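You operate a simulated robot arm through the tools that you are given. There is no shell and no other tool. Be economical: measure what you need, move in short steps, check, and stop when the job is done.

The job below is to be done with a simulated robot arm. You get a single attempt, and the scene is never put back.

## Task
Open the middle bench drawer, fetch the orange strap roll and set it in the inside of the middle bench drawer and shut the drawer again. Then put the measuring jug from the packing table top on the top deck of the cart. Do these in the order given. Set down upright: measuring jug.

Only the result counts: the job must be done as asked and must still hold three seconds after the hand-in. Knocking over, shifting, dropping, spilling or breaking anything else fails it.

## Robot
A 6-joint arm with a fingered hand on a trunk, on a base that drives. Base frame: it is fixed to the floor where the robot stands at the start and does not move with it; the origin is under the middle of the robot, x ahead of it, y to its left, z up. Lengths are in mm, angles in degrees, forces in N, time in s.
With the tool pointing down near the work surface it reaches from about 640 to 940 mm from the robot's upright axis, wherever it stands. Its first joint turns from -166.0 to 166.0 degrees. Places, roughly: inside of the middle bench drawer [800, 300, 300]; measuring jug [-2500, 500, 1000]; middle bench drawer [700, 200, 400]; orange strap roll (8x7x4 cm) [-2200, 600, 800]; top deck of the cart [-3200, -2400, 800]. Payload 5 kg.
The TCP is the grasp point between the finger pads, 36 mm short of the fingertips. In the tool frame z runs along the fingers and y along their closing line. The gripper opens to 120 mm. The gripper's body begins 42 mm behind the TCP. The gripper is a hand of 4 fingers: y runs from the thumb to the fingers, the wrist lies at [-19, -123, -211] in the tool frame.
Orientation is told as [roll, pitch, yaw] about the base's x, y, z axes, in that order, counted from this pose: with the fingers straight down and the wrist toward the robot, the tool's x, y and z point along [0, 1, 0], [1, 0, 0] and [0, 0, -1] of the base frame.

## Interface
- The arm moves only by the tool apply_moves. Its arguments are lists of equal length, an entry for each row: "delta_pos": the shift along the base's x, y, z in mm, a list of three; "dr": the turn, a rotation vector about the base's x, y, z in rad, a list of three. In form: {"delta_pos": [[dx, dy, dz], ...], "dr": [[rx, ry, rz], ...]}. A call has 1 to 12 rows; each row shifts and turns the commanded pose from where the row before left it. Each row takes 0.2 s and may step no farther than 50 mm and 8.6 degrees from the row before; otherwise, the whole call is refused. A pose out of reach is approached as far as the arm can. The call stops where the force on the tool passes 40 N (or 10 N more than at its start, if that is more) or the arm is blocked; 0.2 s more then pass. In this call time passes only in rows, and 0.2 s behind the last. The reply holds the time, the measured pose of the TCP, the force on the tool along the base axes, the opening and the grip force, in the units named above and with some noise, with the torque about the TCP (base axes, N m) and any sound that the robot's microphone picked up.
- Cameras (640 x 400 px; columns grow to the right, rows downward): "scene" is now at [91.5, 7.3, 1371.6]; the picture's right is [0.12, -0.99, 0.00], its down [-0.89, -0.11, -0.44] and it looks along [0.43, 0.05, -0.90] (base axes); focal length 280 px, centre (320, 200). "wrist" rides on the gripper at [73, -101, -142] in the tool frame; the picture's right is [-0.79, 0.29, -0.54], its down [-0.56, -0.70, 0.44] and it looks along [-0.25, 0.65, 0.71] (tool axes); focal length 280 px, centre (320, 200). There is no depth. A picture from a camera that has moved, and an enlarged one, comes with that camera's place and axes in the base frame and with its lens.
- snapshot(camera): a new picture of that camera. It takes no simulated time.
- move_column(by): slides the trunk up (or, below 0, down) by that many mm; the arm and the scene camera ride with it, the base frame stays. It gives what a move gives, with no picture.
- drive_base(legs): drives the robot by 1 to 6 legs, each [ahead, turn to the left] in mm and degrees, along the robot's own axes; the way and the turn of a leg run together, so that a leg with both is an arc; at most 1500 mm and 180 degrees a leg. The arm and the cameras ride along, it lands a little off, and it stops where it bumps. It gives what a move gives.
- set_fingers(index, middle, ring, thumb_bend, thumb_turn): sets how far each is bent, from 0 (flat) to 1 (curled in); at 0.3 the hand is open as for a grip, at 0.7 the pads meet at the TCP. One left out holds its place. A second passes; each finger stops where it meets its share of the squeeze, and holds until it gets a number again. It is the only way to open and close the hand. It gives what a move gives, with no picture; readings hold the bend of each and the force on the fingers (four entries, about 0 where the hand has none), thumb and palm. thumb_turn goes from beside the hand (0) to across from the fingers (1), as for a grip.
- pan_tilt(pan, tilt): turns the head with the scene camera to pan (to the left, within 86 degrees either way) and tilt (down, from -29 to 69), counted from straight ahead of the robot. It gives what a move gives.
- zoom(camera, box): a new picture of the part [left, top, right, bottom] of that camera's present view, enlarged. It takes no simulated time.
- sign_off(): hands the job in; it is judged then, once.

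Work in short steps. Places have to be worked out from the pictures, the camera data and where the tool is seen: move nearer, look again, correct. Check each grasp and each placing, and mend what went wrong. You have 165 turns and 120 pictures in all, those below and enlarged ones among them. Open the gripper and draw the arm clear of the work before you hand the job in, unless the task says otherwise; then end with one line.

The tools are called as a command line: name --argument value ..., lists and objects as JSON in quotes. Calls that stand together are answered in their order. apply_moves: Moves the arm, as the interface text tells. Its arguments: {"type":"object","properties":{"delta_pos":{"type":"array","items":{"type":"array","items":{"type":"number"}}},"dr":{"type":"array","items":{"type":"array","items":{"type":"number"}}}},"required":["delta_pos","dr"]} The other tools are called the same way: move_column (by) slides the trunk up or down; set_fingers (index, middle, ring, thumb_bend, thumb_turn) moves the fingers one by one; drive_base (legs) drives the base; pan_tilt (pan, tilt) turns the head that bears the scene camera; snapshot (camera) takes a picture; zoom (camera, box) takes an enlarged picture of a part of a camera's view; sign_off () hands the job in.

At the start:

```text
clock: 0.0
ee_pos: [428.5, 87.9, 729.0]
tcp_rot: [0.0, 0.0, 0.0]
wrist_force: [0.2, 0.1, 0.2]
moment: [0.05, 0.0, 0.0]
opening: 119.9
grip_force: 0.1
shape: jaw
bend: [0.3, 0.3, 0.3, 0.3, 0.98]
finger forces: [0.0, 0.0, 0.1, 0.0, 0.0, 0.1]
trunk travel left (down, up): [-405.0, 435.0]
robot x, y, heading: [0.3, 2.0, 0.0]
head pan, tilt: [7.0, 64.0]
```

scene: 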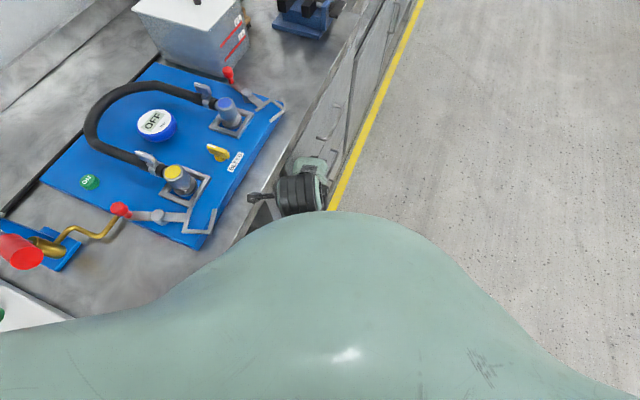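
wrist: 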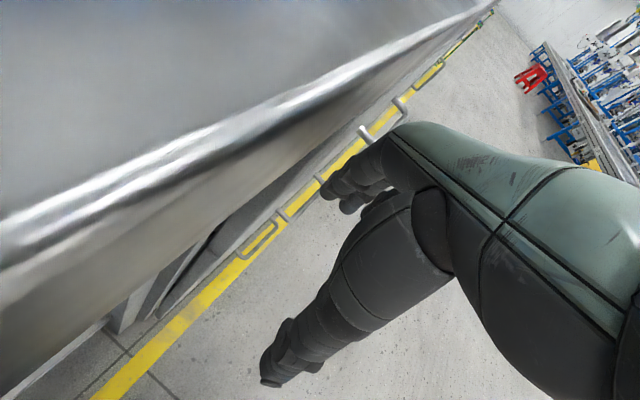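

I'll start by looking at the drawers and surroundings with a lower tilt.

pan_tilt --pan 20 --tilt 40

snapshot --camera "scene"

```text
clock: 0.9
ee_pos: [429.1, 88.3, 728.8]
tcp_rot: [-0.1, -0.1, 0.1]
wrist_force: [0.5, -0.7, 0.3]
moment: [0.0, 0.04, 0.0]
opening: 119.5
grip_force: 0.1
shape: jaw
bend: [0.3, 0.3, 0.3, 0.3, 0.98]
finger forces: [0.0, 0.0, 0.1, 0.1, 0.0, 0.1]
trunk travel left (down, up): [-405.0, 435.0]
robot x, y, heading: [0.8, 2.3, 0.1]
head pan, tilt: [20.0, 40.0]
```

```text
117 pictures are left
camera scene: at [109.9, 28.7, 1402.8], right [0.34, -0.94, 0.0], down [-0.6, -0.22, -0.77], along [0.72, 0.26, -0.64], focal length 280 px, centre (320, 200)
```

scene: 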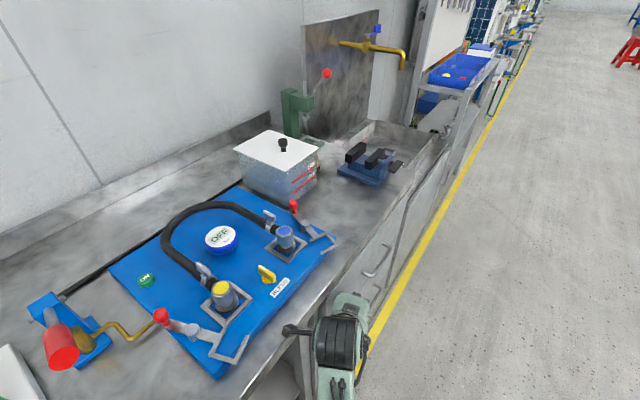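

The bench runs about -15° to x, to my left. I'll look for the drawers under its front edge.

pan_tilt --pan 0 --tilt 45

snapshot --camera "scene"

zoom --camera "wrist" --box '[60, 100, 460, 350]'

```text
clock: 1.7
ee_pos: [427.8, 88.0, 728.5]
tcp_rot: [0.0, 0.0, 0.0]
wrist_force: [0.7, 0.9, -0.4]
moment: [-0.02, -0.01, 0.0]
opening: 119.6
grip_force: 0.1
shape: jaw
bend: [0.3, 0.3, 0.3, 0.3, 0.98]
finger forces: [0.0, 0.0, 0.1, 0.0, 0.0, 0.1]
trunk travel left (down, up): [-405.0, 435.0]
robot x, y, heading: [-0.9, 2.5, -0.0]
head pan, tilt: [0.0, 45.0]
```

```text
116 pictures are left
camera scene: at [111.4, -0.2, 1395.6], right [0.0, -1.0, 0.0], down [-0.71, 0.0, -0.71], along [0.71, 0.0, -0.71], focal length 280 px, centre (320, 200)
```

scene: 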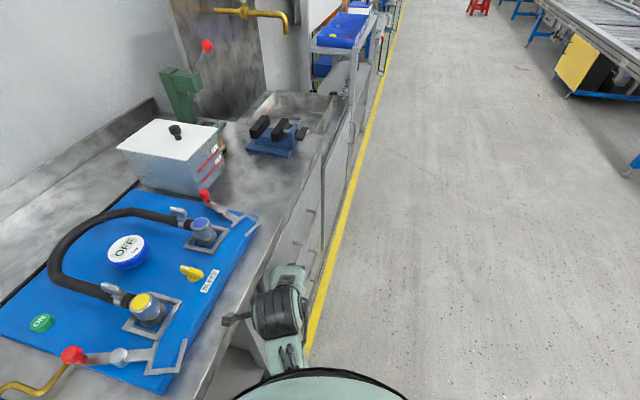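

```text
1.60 times, centred on (260, 225) of wrist
camera zoom: at [326.3, 159.7, 870.2], right [0.29, -0.79, 0.54], down [-0.7, -0.56, -0.44], along [0.65, -0.25, -0.71], focal length 449 px, centre (416, 160)
```

zoom: 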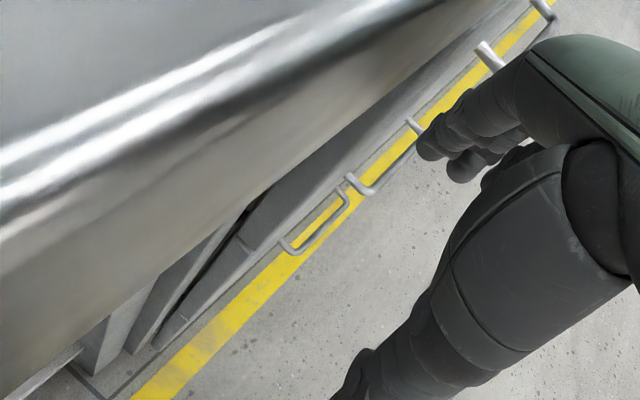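

I'll drive away from the bench and turn round to face it, starting with a small turn right, then an arc.

drive_base --legs '[[0, -20], [600, -50], [300, 0], [0, 145]]'

pan_tilt --pan 0 --tilt 45

snapshot --camera "scene"

snapshot --camera "wrist"

```text
clock: 15.7
ee_pos: [538.1, -270.9, 729.7]
tcp_rot: [0.0, 0.0, 75.0]
wrist_force: [0.2, -0.1, 0.8]
moment: [0.02, 0.01, -0.01]
opening: 119.7
grip_force: 0.0
shape: jaw
bend: [0.3, 0.3, 0.3, 0.3, 0.98]
finger forces: [0.0, 0.0, 0.0, 0.1, 0.0, 0.0]
trunk travel left (down, up): [-405.0, 435.0]
robot x, y, heading: [513.6, -704.2, 75.0]
head pan, tilt: [0.0, 45.0]
```

```text
clock: 16.3
ee_pos: [537.7, -270.4, 728.3]
tcp_rot: [0.0, 0.1, 74.9]
wrist_force: [0.0, -0.3, 0.2]
moment: [0.03, 0.0, -0.01]
opening: 119.8
grip_force: 0.0
shape: jaw
bend: [0.3, 0.3, 0.3, 0.3, 0.98]
finger forces: [0.0, 0.1, 0.0, 0.0, 0.1, 0.0]
trunk travel left (down, up): [-405.0, 435.0]
robot x, y, heading: [513.9, -707.0, 74.9]
head pan, tilt: [0.0, 45.0]
```

```text
114 pictures are left
camera scene: at [543.0, -599.6, 1395.6], right [0.97, -0.26, 0.0], down [-0.18, -0.68, -0.71], along [0.18, 0.68, -0.71], focal length 280 px, centre (320, 200)
```

scene: 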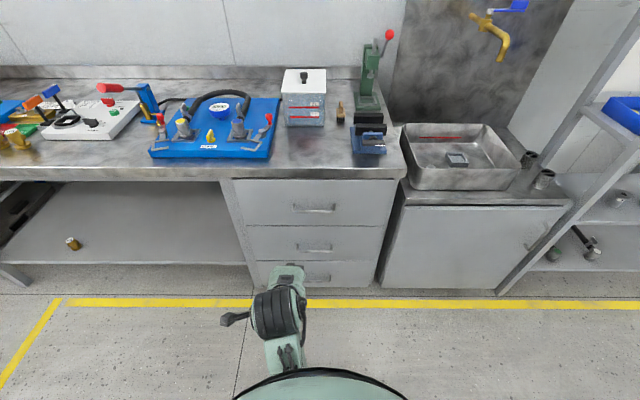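

```text
113 pictures are left
camera wrist: at [441.5, -349.9, 870.2], right [0.84, 0.07, 0.54], down [0.36, -0.82, -0.44], along [0.41, 0.56, -0.71], focal length 280 px, centre (320, 200)
```

wrist: 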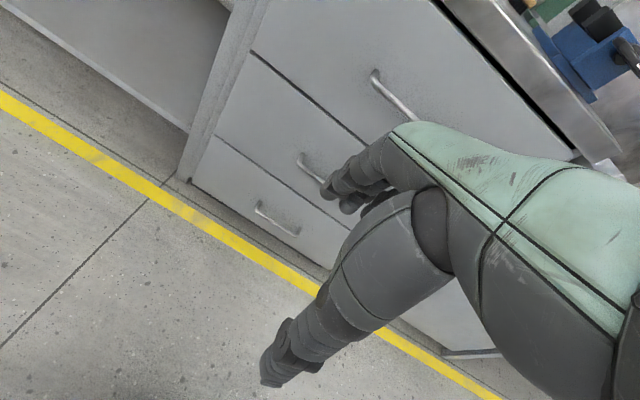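

The middle handle triangulates to about [703, 83, 400], with its bar along the bench. I'll pitch the hand to point at the bench (fingers horizontal, closing vertically) while moving it forward.

apply_moves --delta_pos '[[11.2, 17.7, 0], [11.2, 17.7, 0], [11.2, 17.7, 0], [11.2, 17.7, 0], [11.2, 17.7, 0], [11.2, 17.7, 0], [11.2, 17.7, 0], [11.2, 17.7, 0], [11.2, 17.7, 0], [11.2, 17.7, 0], [11.2, 17.7, 0]]' --dr '[[0.138, -0.037, 0], [0.138, -0.037, 0], [0.138, -0.037, 0], [0.138, -0.037, 0], [0.138, -0.037, 0], [0.138, -0.037, 0], [0.138, -0.037, 0], [0.138, -0.037, 0], [0.138, -0.037, 0], [0.138, -0.037, 0], [0.138, -0.037, 0]]'

snapshot --camera "wrist"

snapshot --camera "scene"

```text
clock: 18.9
ee_pos: [698.7, -107.6, 699.1]
tcp_rot: [41.5, -65.4, 22.3]
wrist_force: [0.2, -0.9, 0.7]
moment: [-0.04, 0.02, 0.01]
opening: 119.9
grip_force: 0.1
shape: jaw
bend: [0.3, 0.3, 0.3, 0.3, 0.97]
finger forces: [0.0, 0.0, 0.0, 0.1, 0.0, 0.1]
out of reach, approached as far as the arm can: row 8, 9, 11
trunk travel left (down, up): [-405.0, 435.0]
robot x, y, heading: [510.8, -704.5, 75.0]
head pan, tilt: [0.0, 45.0]
stopped in row 11: the arm was blocked; the commanded pose is now the measured one
```

```text
112 pictures are left
camera wrist: at [544.8, -215.4, 670.6], right [0.57, -0.79, 0.21], down [0.37, 0.02, -0.93], along [0.73, 0.61, 0.3], focal length 280 px, centre (320, 200)
```

wrist: 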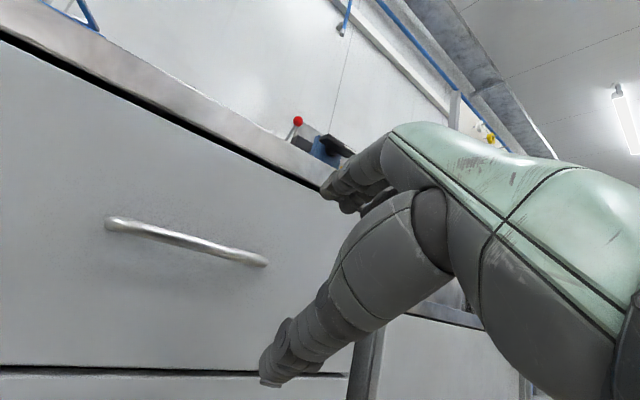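

```text
111 pictures are left
camera scene: at [543.3, -599.7, 1395.6], right [0.97, -0.26, 0.0], down [-0.18, -0.68, -0.71], along [0.18, 0.68, -0.71], focal length 280 px, centre (320, 200)
```

scene: 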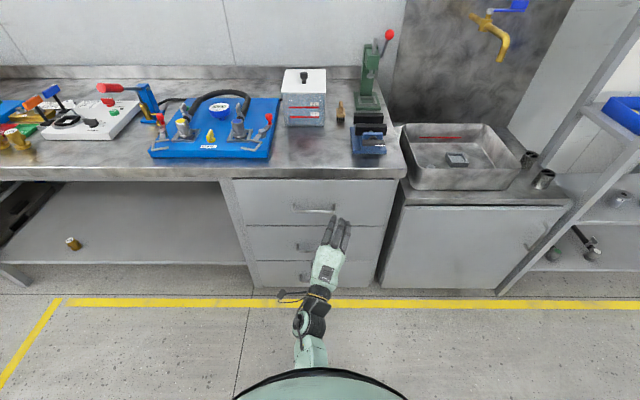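

The hand points mostly forward now, tilted 18° down and rolled about 20°. I'll try to take out the roll and yaw while shifting left.

apply_moves --delta_pos '[[-15.5, 4.1, 0], [-15.5, 4.1, 0], [-15.5, 4.1, 0]]' --dr '[[-0.043, -0.1, 0.083], [-0.043, -0.1, 0.083], [-0.043, -0.1, 0.083]]'

snapshot --camera "wrist"

```text
clock: 19.7
ee_pos: [669.3, -99.9, 698.7]
tcp_rot: [10.5, -71.0, 60.9]
wrist_force: [0.0, 0.6, -1.4]
moment: [0.03, 0.01, 0.02]
opening: 119.9
grip_force: 0.1
shape: jaw
bend: [0.3, 0.3, 0.3, 0.3, 0.97]
finger forces: [0.0, 0.0, 0.1, 0.0, 0.0, 0.0]
out of reach, approached as far as the arm can: row 3
trunk travel left (down, up): [-405.0, 435.0]
robot x, y, heading: [513.8, -706.2, 74.9]
head pan, tilt: [0.0, 45.0]
```

```text
110 pictures are left
camera wrist: at [542.5, -234.1, 652.5], right [0.63, -0.67, 0.4], down [0.55, 0.02, -0.84], along [0.55, 0.75, 0.37], focal length 280 px, centre (320, 200)
```

wrist: 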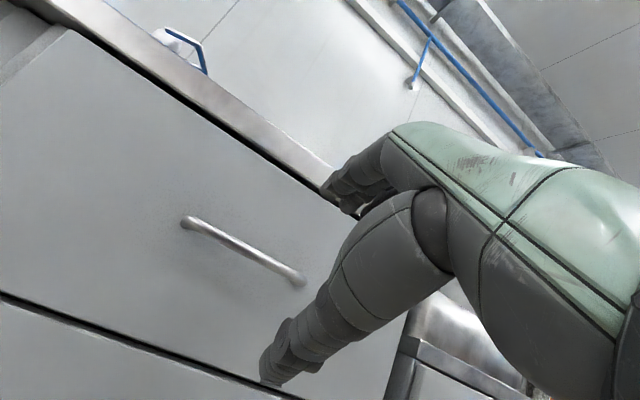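

Orientation is good now (19° down-tilt, roll 4°). I'll lower the trunk so the hand is level with the middle handle.

move_column --by -295

snapshot --camera "wrist"

snapshot --camera "scene"

```text
clock: 22.7
ee_pos: [668.6, -101.1, 402.9]
tcp_rot: [10.6, -71.0, 60.7]
wrist_force: [0.2, -0.3, 0.2]
moment: [0.01, 0.02, -0.02]
opening: 119.8
grip_force: 0.0
shape: jaw
bend: [0.3, 0.3, 0.3, 0.3, 0.97]
finger forces: [0.1, 0.1, 0.1, 0.0, 0.0, 0.1]
trunk travel left (down, up): [-110.0, 730.0]
robot x, y, heading: [516.6, -707.7, 74.9]
head pan, tilt: [0.0, 45.0]
```

```text
109 pictures are left
camera wrist: at [542.4, -234.0, 357.6], right [0.63, -0.67, 0.4], down [0.55, 0.02, -0.84], along [0.55, 0.75, 0.37], focal length 280 px, centre (320, 200)
```

wrist: 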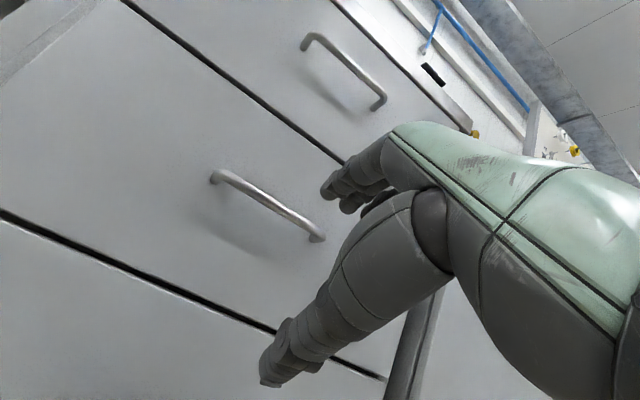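

```text
108 pictures are left
camera scene: at [543.1, -599.7, 1100.6], right [0.97, -0.26, 0.0], down [-0.18, -0.68, -0.71], along [0.18, 0.68, -0.71], focal length 280 px, centre (320, 200)
```

scene: 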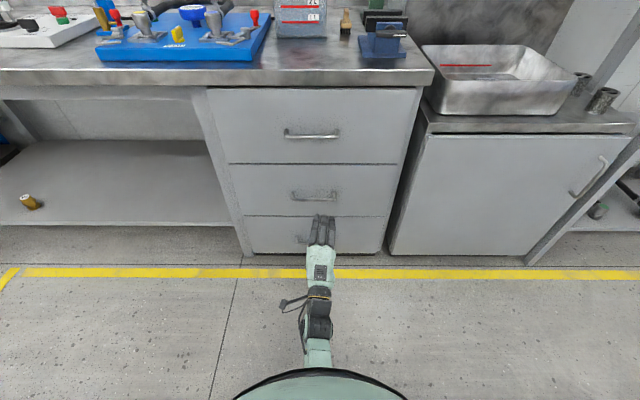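

The two rays disagree somewhat on the handle height, so I'll zoom for better pixel values.

zoom --camera "scene" --box '[240, 110, 400, 260]'

zoom --camera "wrist" --box '[190, 20, 430, 260]'

```text
2.67 times, centred on (320, 185) of scene
camera zoom: at [543.1, -599.7, 1100.6], right [0.97, -0.26, 0.0], down [-0.18, -0.68, -0.71], along [0.18, 0.68, -0.71], focal length 746 px, centre (320, 240)
```

zoom: 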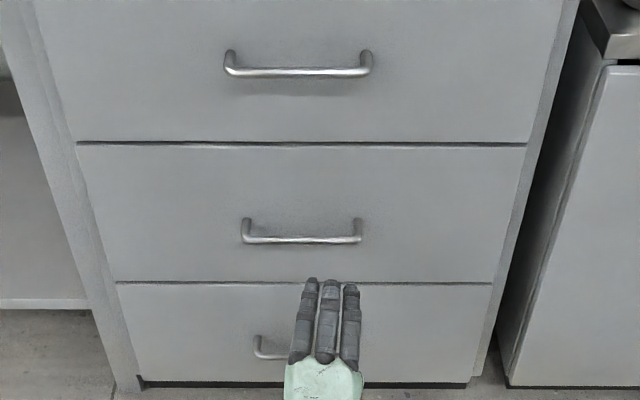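

```text
1.67 times, centred on (310, 140) of wrist
camera zoom: at [542.4, -234.0, 357.6], right [0.63, -0.67, 0.4], down [0.55, 0.02, -0.84], along [0.55, 0.75, 0.37], focal length 467 px, centre (337, 300)
```

zoom: 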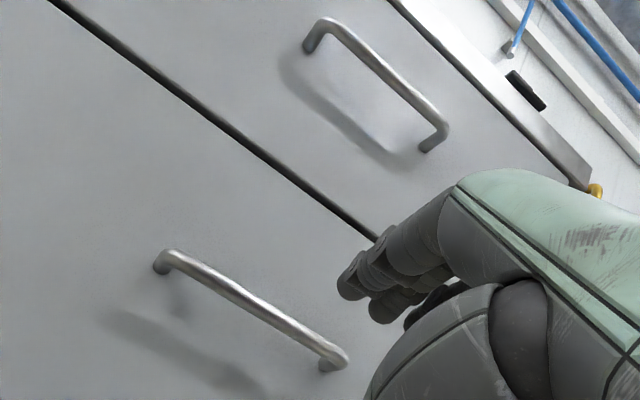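

The handle is at about [688, 42, 450], standing off about 33 mm. I'll raise the trunk, shift left 18 mm, drive up 90 mm, and check.

move_column --by 49

apply_moves --delta_pos '[[-17.4, 4.7, 0]]' --dr '[[0, 0, 0]]'

drive_base --legs '[[90, 0]]'

snapshot --camera "wrist"

zoom --camera "scene" --box '[240, 110, 400, 260]'

```text
clock: 23.6
ee_pos: [667.7, -100.3, 452.9]
tcp_rot: [10.5, -71.0, 60.7]
wrist_force: [0.1, -0.6, -0.2]
moment: [0.01, 0.01, 0.03]
opening: 120.0
grip_force: 0.0
shape: jaw
bend: [0.3, 0.3, 0.3, 0.3, 0.97]
finger forces: [0.0, 0.0, 0.0, 0.0, 0.1, 0.0]
trunk travel left (down, up): [-159.0, 681.0]
robot x, y, heading: [513.8, -708.7, 75.0]
head pan, tilt: [0.0, 45.0]
```

```text
clock: 24.0
ee_pos: [651.6, -97.2, 453.2]
tcp_rot: [10.6, -71.0, 60.7]
wrist_force: [-0.3, 0.0, -0.3]
moment: [0.02, 0.01, -0.03]
opening: 119.8
grip_force: 0.1
shape: jaw
bend: [0.3, 0.3, 0.3, 0.3, 0.97]
finger forces: [0.0, 0.0, 0.0, 0.0, 0.1, 0.0]
trunk travel left (down, up): [-159.0, 681.0]
robot x, y, heading: [510.6, -702.5, 75.1]
head pan, tilt: [0.0, 45.0]
```

```text
clock: 25.1
ee_pos: [676.4, -12.6, 452.2]
tcp_rot: [10.5, -70.9, 60.6]
wrist_force: [0.7, -0.1, 0.4]
moment: [0.0, -0.03, 0.0]
opening: 119.8
grip_force: 0.1
shape: jaw
bend: [0.3, 0.3, 0.3, 0.3, 0.97]
finger forces: [0.1, 0.0, 0.0, 0.1, 0.1, 0.1]
trunk travel left (down, up): [-159.0, 681.0]
robot x, y, heading: [538.0, -622.0, 75.0]
head pan, tilt: [0.0, 45.0]
```

```text
105 pictures are left
camera wrist: at [548.4, -147.0, 405.8], right [0.63, -0.67, 0.4], down [0.55, 0.01, -0.84], along [0.55, 0.74, 0.37], focal length 280 px, centre (320, 200)
```

wrist: 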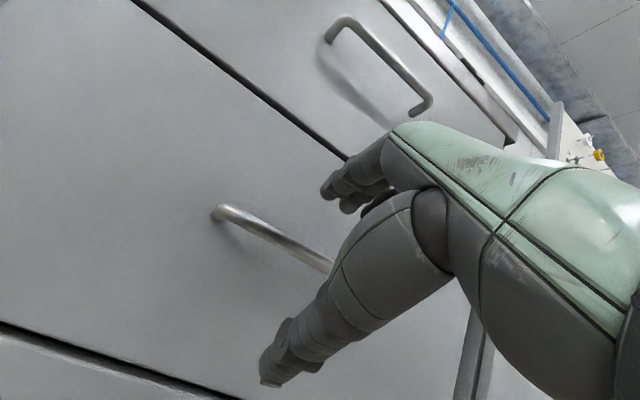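

```text
2.67 times, centred on (320, 185) of scene
camera zoom: at [565.9, -515.6, 1149.5], right [0.97, -0.26, 0.0], down [-0.18, -0.68, -0.71], along [0.18, 0.68, -0.71], focal length 746 px, centre (320, 240)
```

zoom: 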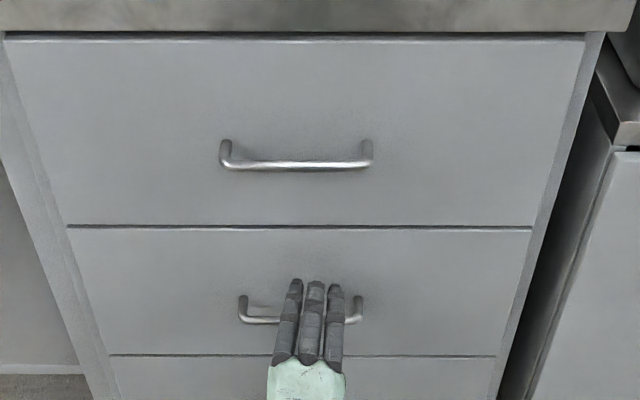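

The bar lies between the fingers and thumb with about 55 mm to go. I'll advance 42 mm with the arm.

apply_moves --delta_pos '[[5.5, 20.3, 0], [5.5, 20.3, 0]]' --dr '[[0, 0, 0], [0, 0, 0]]'

snapshot --camera "wrist"

zoom --camera "scene" --box '[260, 140, 380, 260]'

```text
clock: 25.6
ee_pos: [683.1, 12.9, 456.4]
tcp_rot: [10.9, -71.6, 60.2]
wrist_force: [-6.6, -18.9, 1.8]
moment: [1.21, -0.38, -0.22]
opening: 117.8
grip_force: 0.0
shape: jaw
bend: [0.3, 0.3, 0.3, 0.3, 0.97]
finger forces: [2.1, 18.1, 0.0, 0.1, 0.0, 0.1]
trunk travel left (down, up): [-159.0, 681.0]
robot x, y, heading: [535.3, -625.9, 75.1]
head pan, tilt: [0.0, 45.0]
stopped in row 2: the force on the tool passed its limit at 85 N (the readings are from after the stop); the commanded pose is now the measured one
```

```text
103 pictures are left
camera wrist: at [555.5, -120.1, 407.2], right [0.63, -0.67, 0.4], down [0.55, 0.02, -0.84], along [0.55, 0.74, 0.38], focal length 280 px, centre (320, 200)
```

wrist: 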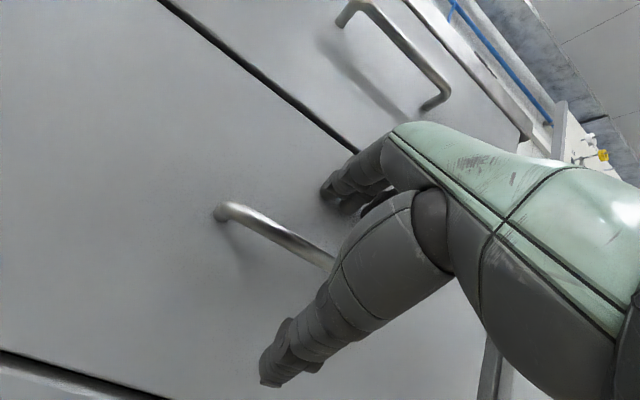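

```text
3.33 times, centred on (320, 200) of scene
camera zoom: at [565.6, -516.9, 1149.7], right [0.97, -0.26, 0.0], down [-0.18, -0.68, -0.71], along [0.18, 0.68, -0.71], focal length 932 px, centre (320, 200)
```

zoom: 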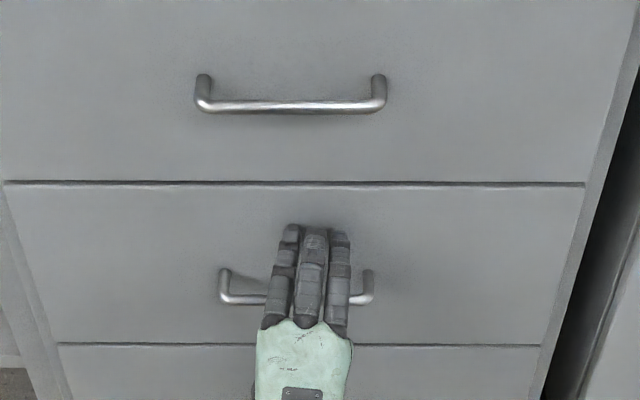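

Fingertips touch the drawer front. I'll back off 6 mm and close the hand around the bar.

apply_moves --delta_pos '[[-1.6, -5.8, -4]]' --dr '[[0, 0, 0]]'

set_fingers --index 0.75 --middle 0.75 --ring 0.75 --thumb_bend 0.75

snapshot --camera "wrist"

zoom --camera "scene" --box '[260, 140, 380, 260]'

```text
clock: 26.1
ee_pos: [681.2, 9.0, 449.3]
tcp_rot: [10.8, -71.3, 60.4]
wrist_force: [0.5, 0.2, 0.3]
moment: [-0.04, -0.02, 0.0]
opening: 119.8
grip_force: 0.0
shape: jaw
bend: [0.3, 0.3, 0.3, 0.3, 0.97]
finger forces: [0.1, 0.1, 0.1, 0.0, 0.0, 0.0]
trunk travel left (down, up): [-159.0, 681.0]
robot x, y, heading: [533.5, -622.8, 75.0]
head pan, tilt: [0.0, 45.0]
```

```text
clock: 27.1
ee_pos: [680.2, 9.0, 448.3]
tcp_rot: [10.7, -71.2, 60.5]
wrist_force: [-0.3, -1.7, -1.8]
moment: [-0.21, 0.04, 0.17]
opening: 0.0
grip_force: 2.0
shape: fingers
bend: [0.74, 0.75, 0.74, 0.72, 0.97]
finger forces: [0.0, 0.1, 3.6, 0.0, 0.0, 0.0]
trunk travel left (down, up): [-159.0, 681.0]
robot x, y, heading: [532.9, -622.3, 74.8]
head pan, tilt: [0.0, 45.0]
```

```text
101 pictures are left
camera wrist: at [553.9, -124.9, 401.6], right [0.63, -0.67, 0.4], down [0.55, 0.02, -0.84], along [0.55, 0.74, 0.38], focal length 280 px, centre (320, 200)
```

wrist: 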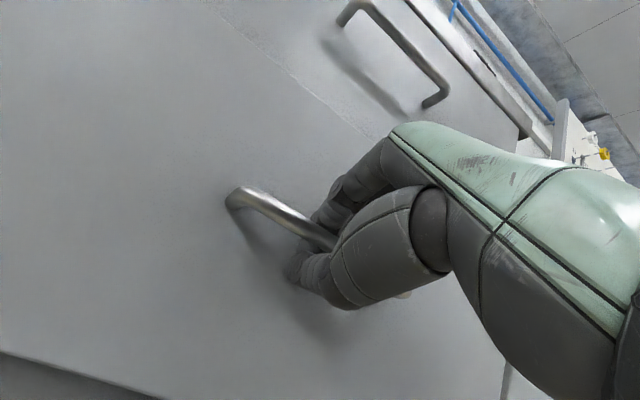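

```text
3.33 times, centred on (320, 200) of scene
camera zoom: at [565.8, -516.1, 1149.4], right [0.97, -0.26, 0.0], down [-0.18, -0.68, -0.71], along [0.18, 0.68, -0.71], focal length 932 px, centre (320, 200)
```

zoom: 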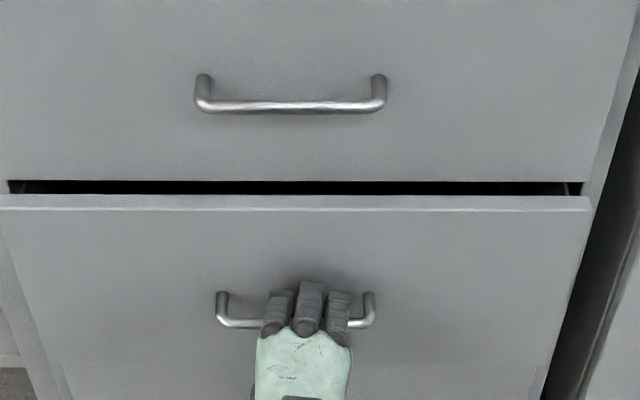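

The fingers are hooked behind the bar and the drawer has already come out slightly. I'll pull by driving back 250 mm.

drive_base --legs '[[-250, 0]]'

snapshot --camera "scene"

```text
clock: 29.0
ee_pos: [611.5, -228.5, 450.2]
tcp_rot: [10.7, -71.3, 61.0]
wrist_force: [1.0, -1.1, 1.5]
moment: [-0.07, -0.03, 0.12]
opening: 0.0
grip_force: 1.5
shape: fingers
bend: [0.74, 0.75, 0.74, 0.72, 0.97]
finger forces: [0.0, 0.0, 2.5, 0.1, 0.0, 0.0]
trunk travel left (down, up): [-159.0, 681.0]
robot x, y, heading: [475.7, -861.1, 75.7]
head pan, tilt: [0.0, 45.0]
```

```text
99 pictures are left
camera scene: at [501.6, -754.5, 1149.6], right [0.97, -0.25, 0.0], down [-0.18, -0.68, -0.71], along [0.18, 0.68, -0.71], focal length 280 px, centre (320, 200)
```

scene: 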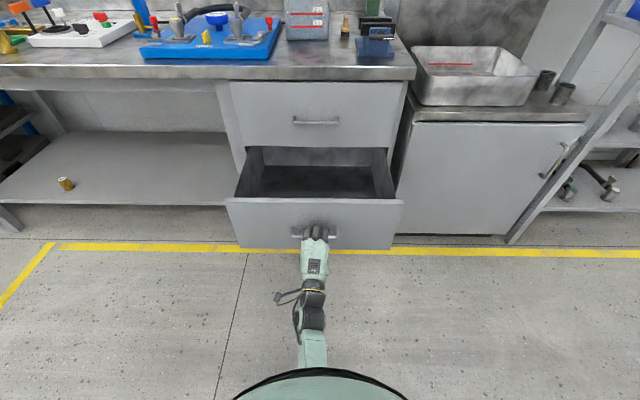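

The drawer is open about 280 mm. I'll release and back away.

set_fingers --index 0.3 --middle 0.3 --ring 0.3 --thumb_bend 0.3

drive_base --legs '[[-400, 0]]'

snapshot --camera "scene"

```text
clock: 30.0
ee_pos: [609.7, -227.8, 450.9]
tcp_rot: [10.8, -71.4, 61.2]
wrist_force: [-0.7, -0.7, 0.6]
moment: [0.0, -0.01, 0.01]
opening: 122.8
grip_force: 0.0
shape: fingers
bend: [0.3, 0.3, 0.3, 0.3, 0.97]
finger forces: [0.0, 0.0, 0.1, 0.1, 0.0, 0.1]
trunk travel left (down, up): [-159.0, 681.0]
robot x, y, heading: [476.2, -861.4, 75.6]
head pan, tilt: [0.0, 45.0]
```

```text
clock: 32.7
ee_pos: [511.7, -626.6, 450.8]
tcp_rot: [10.8, -71.2, 60.5]
wrist_force: [0.1, 0.1, 0.0]
moment: [-0.04, 0.03, -0.01]
opening: 123.0
grip_force: 0.0
shape: fingers
bend: [0.3, 0.3, 0.3, 0.3, 0.97]
finger forces: [0.0, 0.1, 0.1, 0.0, 0.0, 0.0]
trunk travel left (down, up): [-159.0, 681.0]
robot x, y, heading: [368.5, -1256.1, 75.0]
head pan, tilt: [0.0, 45.0]
```

```text
98 pictures are left
camera scene: at [398.3, -1152.2, 1149.6], right [0.97, -0.26, 0.0], down [-0.18, -0.68, -0.71], along [0.18, 0.68, -0.71], focal length 280 px, centre (320, 200)
```

scene: 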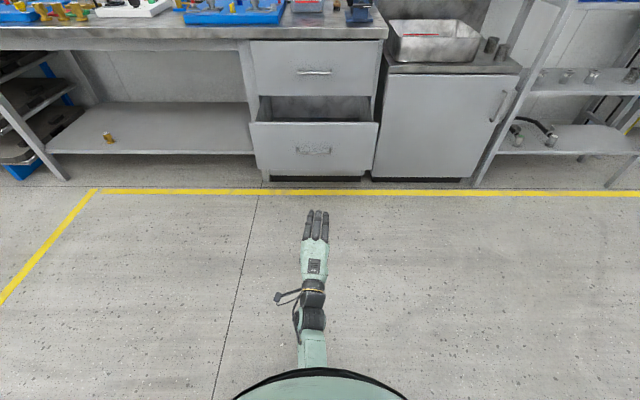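

The drawer stays open. I'll raise the trunk and return the hand to pointing down before travelling.

move_column --by 300

apply_moves --delta_pos '[[-5.2, -19.3, 0], [-5.2, -19.3, 0], [-5.2, -19.3, 0], [-5.2, -19.3, 0], [-5.2, -19.3, 0], [-5.2, -19.3, 0], [-5.2, -19.3, 0], [-5.2, -19.3, 0], [-5.2, -19.3, 0]]' --dr '[[-0.133, 0.036, 0], [-0.133, 0.036, 0], [-0.133, 0.036, 0], [-0.133, 0.036, 0], [-0.133, 0.036, 0], [-0.133, 0.036, 0], [-0.133, 0.036, 0], [-0.133, 0.036, 0], [-0.133, 0.036, 0]]'

```text
clock: 35.7
ee_pos: [512.6, -626.7, 750.1]
tcp_rot: [10.8, -71.2, 60.5]
wrist_force: [0.0, -0.4, 0.3]
moment: [0.0, 0.03, 0.02]
opening: 123.1
grip_force: 0.1
shape: fingers
bend: [0.3, 0.3, 0.3, 0.3, 0.97]
finger forces: [0.1, 0.1, 0.0, 0.0, 0.0, 0.1]
trunk travel left (down, up): [-459.0, 381.0]
robot x, y, heading: [370.6, -1258.6, 75.3]
head pan, tilt: [0.0, 45.0]
```

```text
clock: 37.7
ee_pos: [484.4, -774.9, 752.5]
tcp_rot: [-4.1, -11.6, 68.3]
wrist_force: [-0.2, 0.9, -0.1]
moment: [0.0, 0.01, -0.03]
opening: 123.4
grip_force: 0.1
shape: fingers
bend: [0.3, 0.3, 0.3, 0.3, 0.97]
finger forces: [0.0, 0.0, 0.0, 0.0, 0.0, 0.0]
out of reach, approached as far as the arm can: row 2, 3, 4
trunk travel left (down, up): [-459.0, 381.0]
robot x, y, heading: [370.1, -1259.8, 75.1]
head pan, tilt: [0.0, 45.0]
```

I'll trim the residual tilt and then turn towards the packing area for a look.

apply_moves --delta_pos '[[0, 0, 0], [0, 0, 0]]' --dr '[[-0.081, 0.071, 0.058], [-0.081, 0.071, 0.058]]'

drive_base --legs '[[0, 69]]'

pan_tilt --pan 0 --tilt 20

snapshot --camera "scene"

```text
clock: 38.3
ee_pos: [486.0, -775.4, 750.8]
tcp_rot: [0.7, -0.2, 74.5]
wrist_force: [0.2, 0.1, -0.1]
moment: [0.0, -0.02, 0.0]
opening: 123.5
grip_force: 0.1
shape: fingers
bend: [0.3, 0.3, 0.3, 0.3, 0.97]
finger forces: [0.0, 0.1, 0.0, 0.0, 0.0, 0.0]
trunk travel left (down, up): [-459.0, 381.0]
robot x, y, heading: [369.2, -1258.6, 75.0]
head pan, tilt: [0.0, 45.0]
```

```text
clock: 42.1
ee_pos: [-25.2, -956.4, 750.4]
tcp_rot: [0.7, -0.2, 140.6]
wrist_force: [-0.1, 0.2, 0.5]
moment: [-0.01, -0.03, 0.0]
opening: 123.3
grip_force: 0.0
shape: fingers
bend: [0.3, 0.3, 0.3, 0.3, 0.97]
finger forces: [0.0, 0.1, 0.0, 0.0, 0.0, 0.0]
trunk travel left (down, up): [-459.0, 381.0]
robot x, y, heading: [367.7, -1257.3, 141.1]
head pan, tilt: [0.0, 45.0]
```

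```text
clock: 43.0
ee_pos: [-25.8, -958.1, 751.3]
tcp_rot: [0.7, -0.2, 140.6]
wrist_force: [0.0, 0.7, -0.5]
moment: [-0.01, 0.0, 0.01]
opening: 123.3
grip_force: 0.0
shape: fingers
bend: [0.3, 0.3, 0.3, 0.3, 0.97]
finger forces: [0.0, 0.0, 0.1, 0.1, 0.0, 0.0]
trunk travel left (down, up): [-459.0, 381.0]
robot x, y, heading: [369.5, -1257.3, 140.8]
head pan, tilt: [0.0, 20.0]
```

```text
97 pictures are left
camera scene: at [273.6, -1182.5, 1488.2], right [0.63, 0.78, 0.0], down [0.27, -0.21, -0.94], along [-0.73, 0.59, -0.34], focal length 280 px, centre (320, 200)
```

scene: 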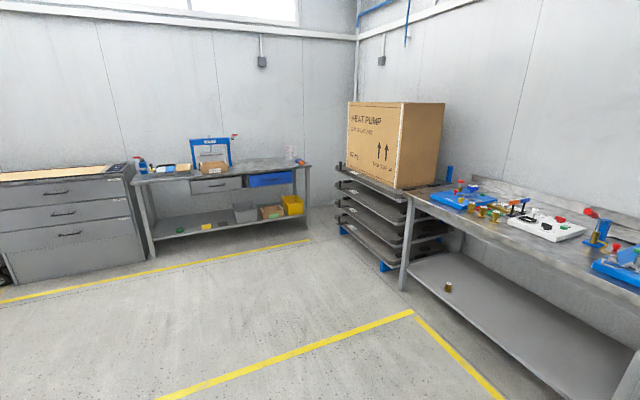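

The packing table is visible on the far wall; zooming in on it.

zoom --camera "scene" --box '[110, 120, 330, 260]'

pan_tilt --pan 60 --tilt 20

snapshot --camera "scene"

```text
2.86 times, centred on (220, 190) of scene
camera zoom: at [273.6, -1182.5, 1488.2], right [0.63, 0.78, 0.0], down [0.27, -0.21, -0.94], along [-0.73, 0.59, -0.34], focal length 799 px, centre (606, 229)
```

zoom: 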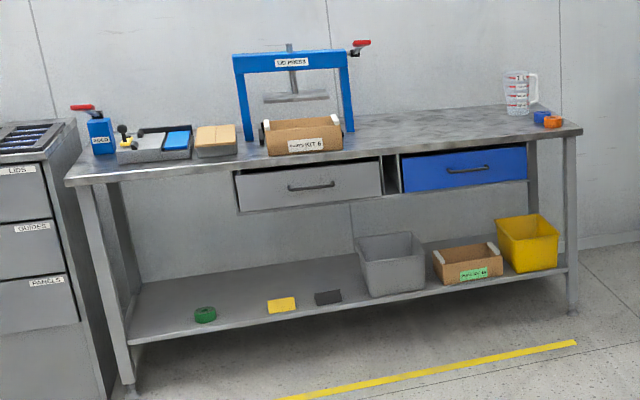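

```text
clock: 44.3
ee_pos: [-25.1, -958.5, 749.9]
tcp_rot: [0.7, -0.1, 140.5]
wrist_force: [0.4, -0.3, 0.4]
moment: [-0.01, 0.0, -0.03]
opening: 123.5
grip_force: 0.1
shape: fingers
bend: [0.3, 0.3, 0.3, 0.3, 0.97]
finger forces: [0.0, 0.1, 0.0, 0.0, 0.0, 0.0]
trunk travel left (down, up): [-459.0, 381.0]
robot x, y, heading: [369.4, -1259.2, 141.1]
head pan, tilt: [60.0, 20.0]
```

```text
95 pictures are left
camera scene: at [259.4, -1274.5, 1488.2], right [-0.36, 0.93, 0.0], down [0.32, 0.12, -0.94], along [-0.88, -0.34, -0.34], focal length 280 px, centre (320, 200)
```

scene: 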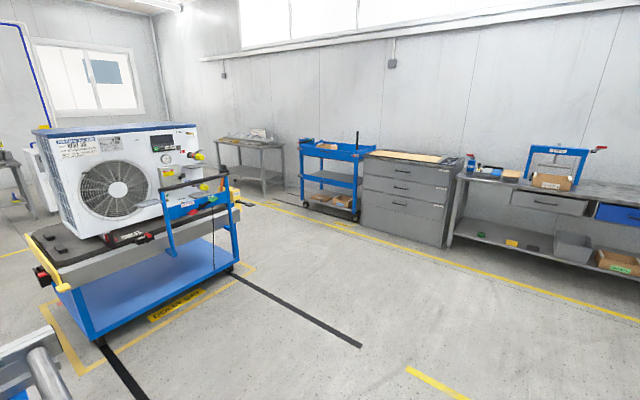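

The orange roll is near the right end of the packing table, beside a blue one and the jug, near [-2150, 510]. The straight line there is clear: I'll raise the trunk and drive 1900 mm towards it.

move_column --by 360

drive_base --legs '[[0, 4], [1400, 0], [400, 0]]'

pan_tilt --pan 0 --tilt 40

snapshot --camera "scene"

```text
clock: 47.8
ee_pos: [-25.3, -957.5, 1109.9]
tcp_rot: [0.5, -0.2, 140.7]
wrist_force: [-0.6, -0.8, 0.4]
moment: [0.01, 0.02, -0.02]
opening: 123.5
grip_force: 0.2
shape: fingers
bend: [0.3, 0.3, 0.3, 0.3, 0.97]
finger forces: [0.0, 0.0, 0.1, 0.1, 0.0, 0.0]
trunk travel left (down, up): [-819.0, 21.0]
robot x, y, heading: [367.6, -1259.5, 141.4]
head pan, tilt: [60.0, 20.0]
```

```text
clock: 58.1
ee_pos: [-1479.9, 19.0, 1111.6]
tcp_rot: [0.7, -0.2, 144.5]
wrist_force: [0.7, 0.0, -0.2]
moment: [-0.01, -0.01, 0.04]
opening: 123.5
grip_force: 0.0
shape: fingers
bend: [0.3, 0.3, 0.3, 0.3, 0.97]
finger forces: [0.0, 0.0, 0.0, 0.0, 0.0, 0.0]
trunk travel left (down, up): [-819.0, 21.0]
robot x, y, heading: [-1065.8, -251.2, 145.4]
head pan, tilt: [60.0, 20.0]
```

```text
clock: 59.4
ee_pos: [-1481.2, 19.6, 1112.1]
tcp_rot: [0.6, -0.1, 144.6]
wrist_force: [-0.7, -0.3, 0.2]
moment: [-0.01, 0.02, -0.01]
opening: 123.3
grip_force: 0.1
shape: fingers
bend: [0.3, 0.3, 0.3, 0.3, 0.97]
finger forces: [0.1, 0.1, 0.0, 0.1, 0.0, 0.1]
trunk travel left (down, up): [-819.0, 21.0]
robot x, y, heading: [-1065.2, -253.1, 145.2]
head pan, tilt: [0.0, 40.0]
```

```text
94 pictures are left
camera scene: at [-1160.0, -188.7, 1816.8], right [0.57, 0.82, 0.0], down [0.53, -0.37, -0.77], along [-0.63, 0.44, -0.64], focal length 280 px, centre (320, 200)
```

scene: 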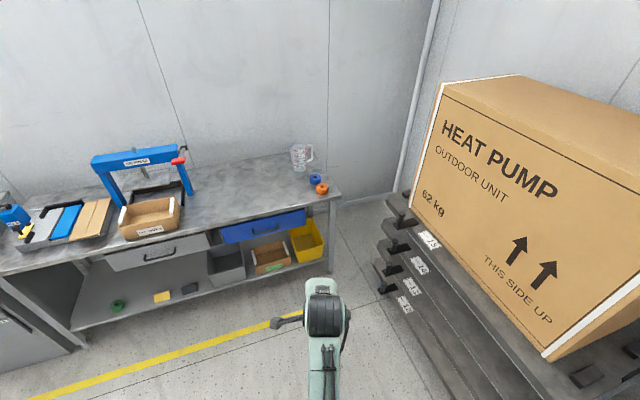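

zoom --camera "scene" --box '[230, 120, 390, 220]'

```text
4.00 times, centred on (310, 170) of scene
camera zoom: at [-1160.0, -188.7, 1816.8], right [0.57, 0.82, 0.0], down [0.53, -0.37, -0.77], along [-0.63, 0.44, -0.64], focal length 1118 px, centre (360, 320)
```

zoom: 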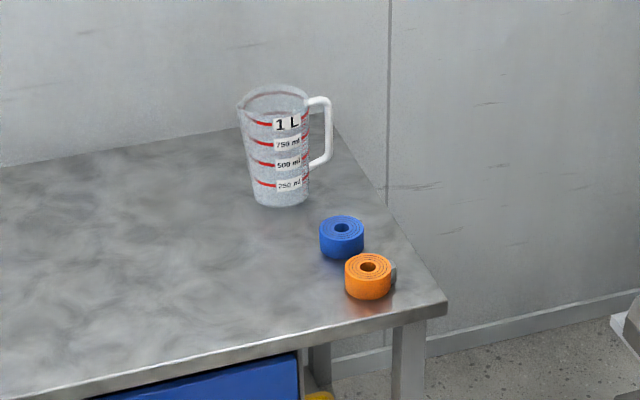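

The orange roll sits near the table's front right corner, at about [-2180, 533, 840], with the blue one right behind it. I'll drive 540 mm closer and look again.

drive_base --legs '[[540, 0]]'

pan_tilt --pan 0 --tilt 55

snapshot --camera "scene"

snapshot --camera "wrist"

```text
clock: 62.8
ee_pos: [-1926.6, 327.9, 1111.4]
tcp_rot: [0.8, -0.3, 144.6]
wrist_force: [0.6, 1.2, -0.5]
moment: [-0.01, -0.01, 0.01]
opening: 123.4
grip_force: 0.1
shape: fingers
bend: [0.3, 0.3, 0.3, 0.3, 0.97]
finger forces: [0.1, 0.0, 0.0, 0.0, 0.0, 0.1]
trunk travel left (down, up): [-819.0, 21.0]
robot x, y, heading: [-1508.4, 55.3, 145.1]
head pan, tilt: [0.0, 40.0]
```

```text
clock: 63.5
ee_pos: [-1926.6, 327.4, 1109.3]
tcp_rot: [0.7, -0.1, 144.6]
wrist_force: [0.1, -0.4, -0.5]
moment: [-0.04, 0.0, 0.01]
opening: 123.3
grip_force: 0.1
shape: fingers
bend: [0.3, 0.3, 0.3, 0.3, 0.97]
finger forces: [0.1, 0.0, 0.0, 0.0, 0.1, 0.1]
trunk travel left (down, up): [-819.0, 21.0]
robot x, y, heading: [-1507.4, 54.9, 145.2]
head pan, tilt: [0.0, 55.0]
```

```text
92 pictures are left
camera scene: at [-1594.6, 112.9, 1796.2], right [0.57, 0.82, 0.0], down [0.67, -0.47, -0.57], along [-0.47, 0.33, -0.82], focal length 280 px, centre (320, 200)
```

scene: 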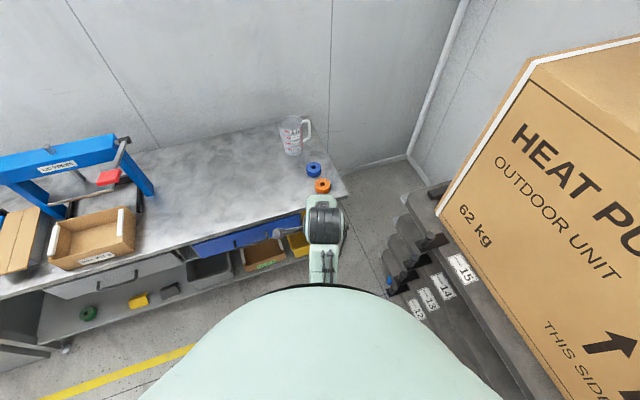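

```text
91 pictures are left
camera wrist: at [-1884.4, 210.4, 1252.8], right [0.23, 0.81, 0.53], down [0.89, 0.05, -0.45], along [-0.39, 0.58, -0.71], focal length 280 px, centre (320, 200)
```

wrist: 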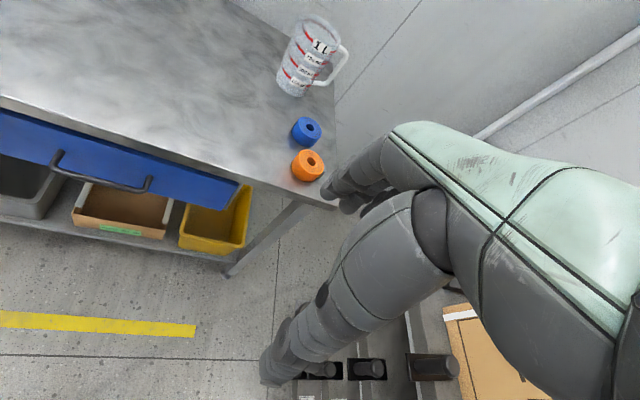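

Both views agree: roll centre is about [-2199, 542, 842]. I'll zoom to see its tab orientation and gap to the blue roll.

zoom --camera "wrist" --box '[260, 90, 360, 220]'

zoom --camera "scene" --box '[260, 110, 380, 220]'

```text
3.08 times, centred on (310, 155) of wrist
camera zoom: at [-1884.4, 210.4, 1252.8], right [0.23, 0.81, 0.53], down [0.89, 0.05, -0.45], along [-0.39, 0.58, -0.71], focal length 863 px, centre (351, 338)
```

zoom: 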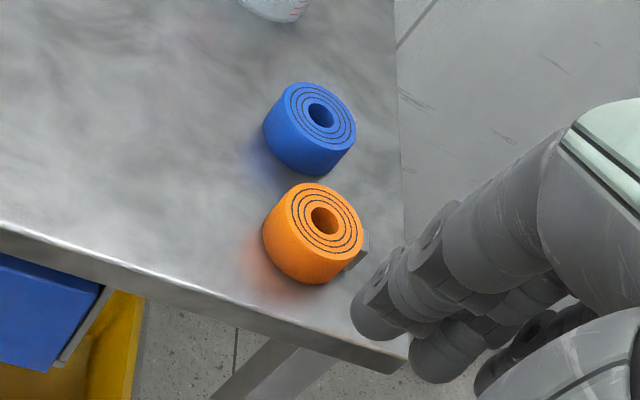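

```text
3.64 times, centred on (320, 165) of scene
camera zoom: at [-1594.6, 112.9, 1796.2], right [0.57, 0.82, 0.0], down [0.67, -0.47, -0.57], along [-0.47, 0.33, -0.82], focal length 1017 px, centre (320, 327)
```

zoom: 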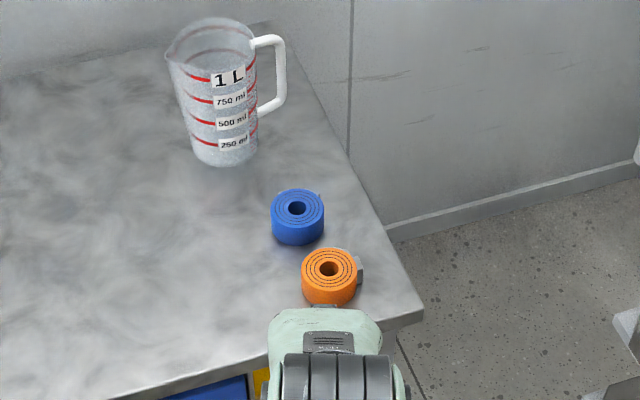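

Blue is 95 mm away at heading ~169°, tab at ~57°. I'll yaw the hand to ~100° so fingers clear the blue roll, and move above the orange roll.

apply_moves --delta_pos '[[-34, 26.9, 0], [-34, 26.9, 0], [-34, 26.9, 0], [-34, 26.9, 0], [-34, 26.9, 0], [-34, 26.9, -20], [-34, 26.9, -30], [-34, 26.9, -30]]' --dr '[[0, 0, -0.097], [0, 0, -0.097], [0, 0, -0.097], [0, 0, -0.097], [0, 0, -0.097], [0, 0, -0.097], [0, 0, -0.097], [0, 0, -0.097]]'

snapshot --camera "wrist"

snapshot --camera "scene"

```text
refused: row 7 steps farther than a row can; nothing moved
```

```text
88 pictures are left
camera wrist: at [-1884.4, 210.4, 1252.8], right [0.23, 0.81, 0.53], down [0.89, 0.05, -0.45], along [-0.39, 0.58, -0.71], focal length 280 px, centre (320, 200)
```

wrist: 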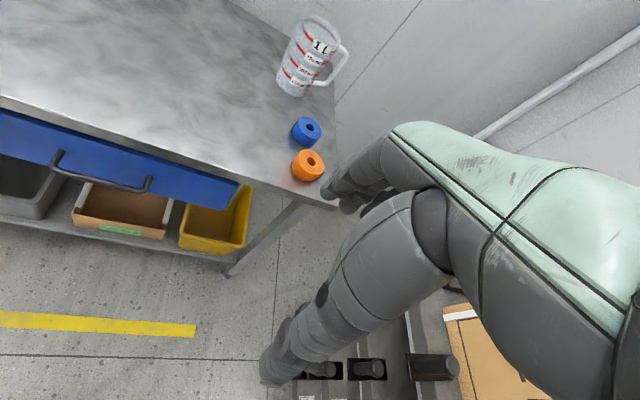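

```text
87 pictures are left
camera scene: at [-1594.6, 112.9, 1796.2], right [0.57, 0.82, 0.0], down [0.67, -0.47, -0.57], along [-0.47, 0.33, -0.82], focal length 280 px, centre (320, 200)
```

scene: 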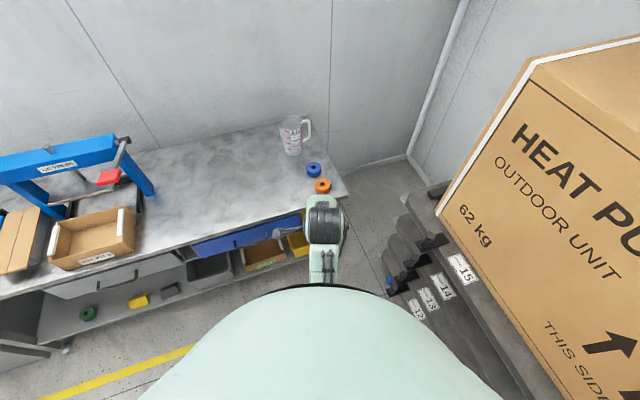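

The row step was too large; I'll repeat with smaller steps.

apply_moves --delta_pos '[[-34, 26.9, 0], [-34, 26.9, 0], [-34, 26.9, 0], [-34, 26.9, 0], [-34, 26.9, 0], [-34, 26.9, -10], [-34, 26.9, -15], [-34, 26.9, -15], [0, 0, -40]]' --dr '[[0, 0, -0.097], [0, 0, -0.097], [0, 0, -0.097], [0, 0, -0.097], [0, 0, -0.097], [0, 0, -0.097], [0, 0, -0.097], [0, 0, -0.097], [0, 0, 0]]'

snapshot --camera "wrist"

snapshot --camera "scene"

```text
clock: 65.5
ee_pos: [-2197.2, 546.1, 1030.8]
tcp_rot: [0.8, -0.3, 100.1]
wrist_force: [-0.3, -0.1, 0.8]
moment: [0.02, -0.02, 0.04]
opening: 123.4
grip_force: 0.1
shape: fingers
bend: [0.3, 0.3, 0.3, 0.3, 0.97]
finger forces: [0.0, 0.1, 0.0, 0.0, 0.0, 0.0]
trunk travel left (down, up): [-819.0, 21.0]
robot x, y, heading: [-1514.5, 57.9, 145.5]
head pan, tilt: [0.0, 55.0]
```

```text
86 pictures are left
camera wrist: at [-2248.1, 432.5, 1172.7], right [0.74, 0.42, 0.53], down [0.67, -0.59, -0.46], along [0.12, 0.69, -0.71], focal length 280 px, centre (320, 200)
```

wrist: 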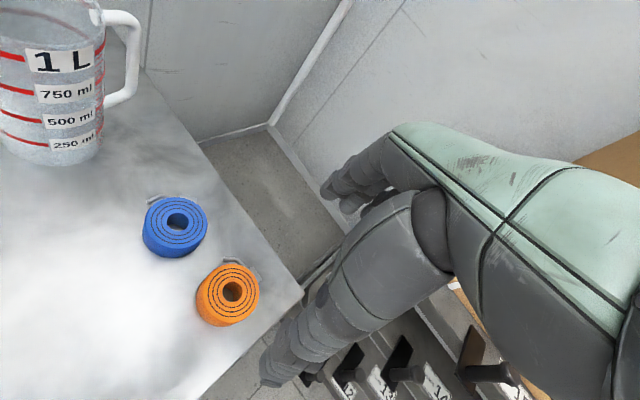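

```text
85 pictures are left
camera scene: at [-1594.9, 113.0, 1796.2], right [0.57, 0.82, 0.0], down [0.67, -0.47, -0.57], along [-0.47, 0.33, -0.82], focal length 280 px, centre (320, 200)
```

scene: 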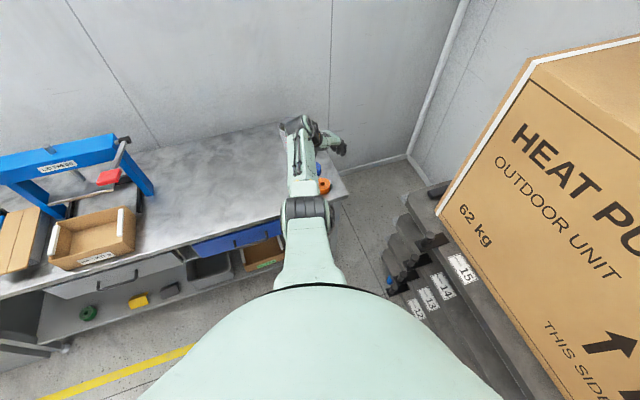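

The close view puts the roll at about [-2217, 541], blue at [-2310, 563]. I'll correct and descend to z≈915.

apply_moves --delta_pos '[[-19, -5, -30], [0, 0, -45], [0, 0, -40]]' --dr '[[0, 0, 0], [0, 0, 0], [0, 0, 0]]'

snapshot --camera "wrist"

```text
clock: 66.3
ee_pos: [-2191.5, 511.5, 945.2]
tcp_rot: [1.0, -0.3, 100.0]
wrist_force: [0.5, -0.1, 1.3]
moment: [0.02, 0.04, -0.02]
opening: 123.5
grip_force: 0.1
shape: fingers
bend: [0.3, 0.3, 0.3, 0.3, 0.98]
finger forces: [0.0, 0.0, 0.0, 0.0, 0.1, 0.0]
out of reach, approached as far as the arm can: row 2, 3
trunk travel left (down, up): [-819.0, 21.0]
robot x, y, heading: [-1510.1, 55.1, 145.2]
head pan, tilt: [0.0, 55.0]
```

```text
84 pictures are left
camera wrist: at [-2243.8, 397.9, 1087.0], right [0.73, 0.42, 0.53], down [0.67, -0.59, -0.45], along [0.12, 0.69, -0.71], focal length 280 px, centre (320, 200)
```

wrist: 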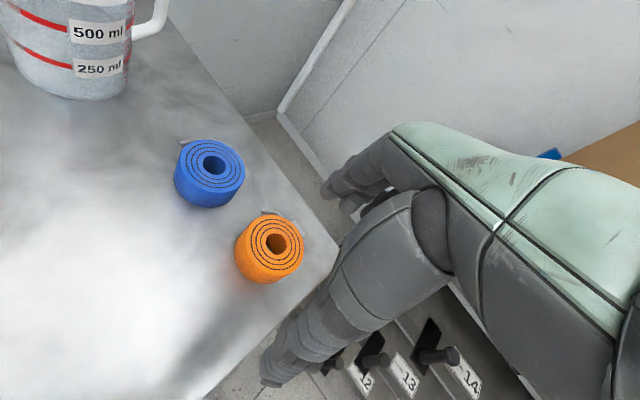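

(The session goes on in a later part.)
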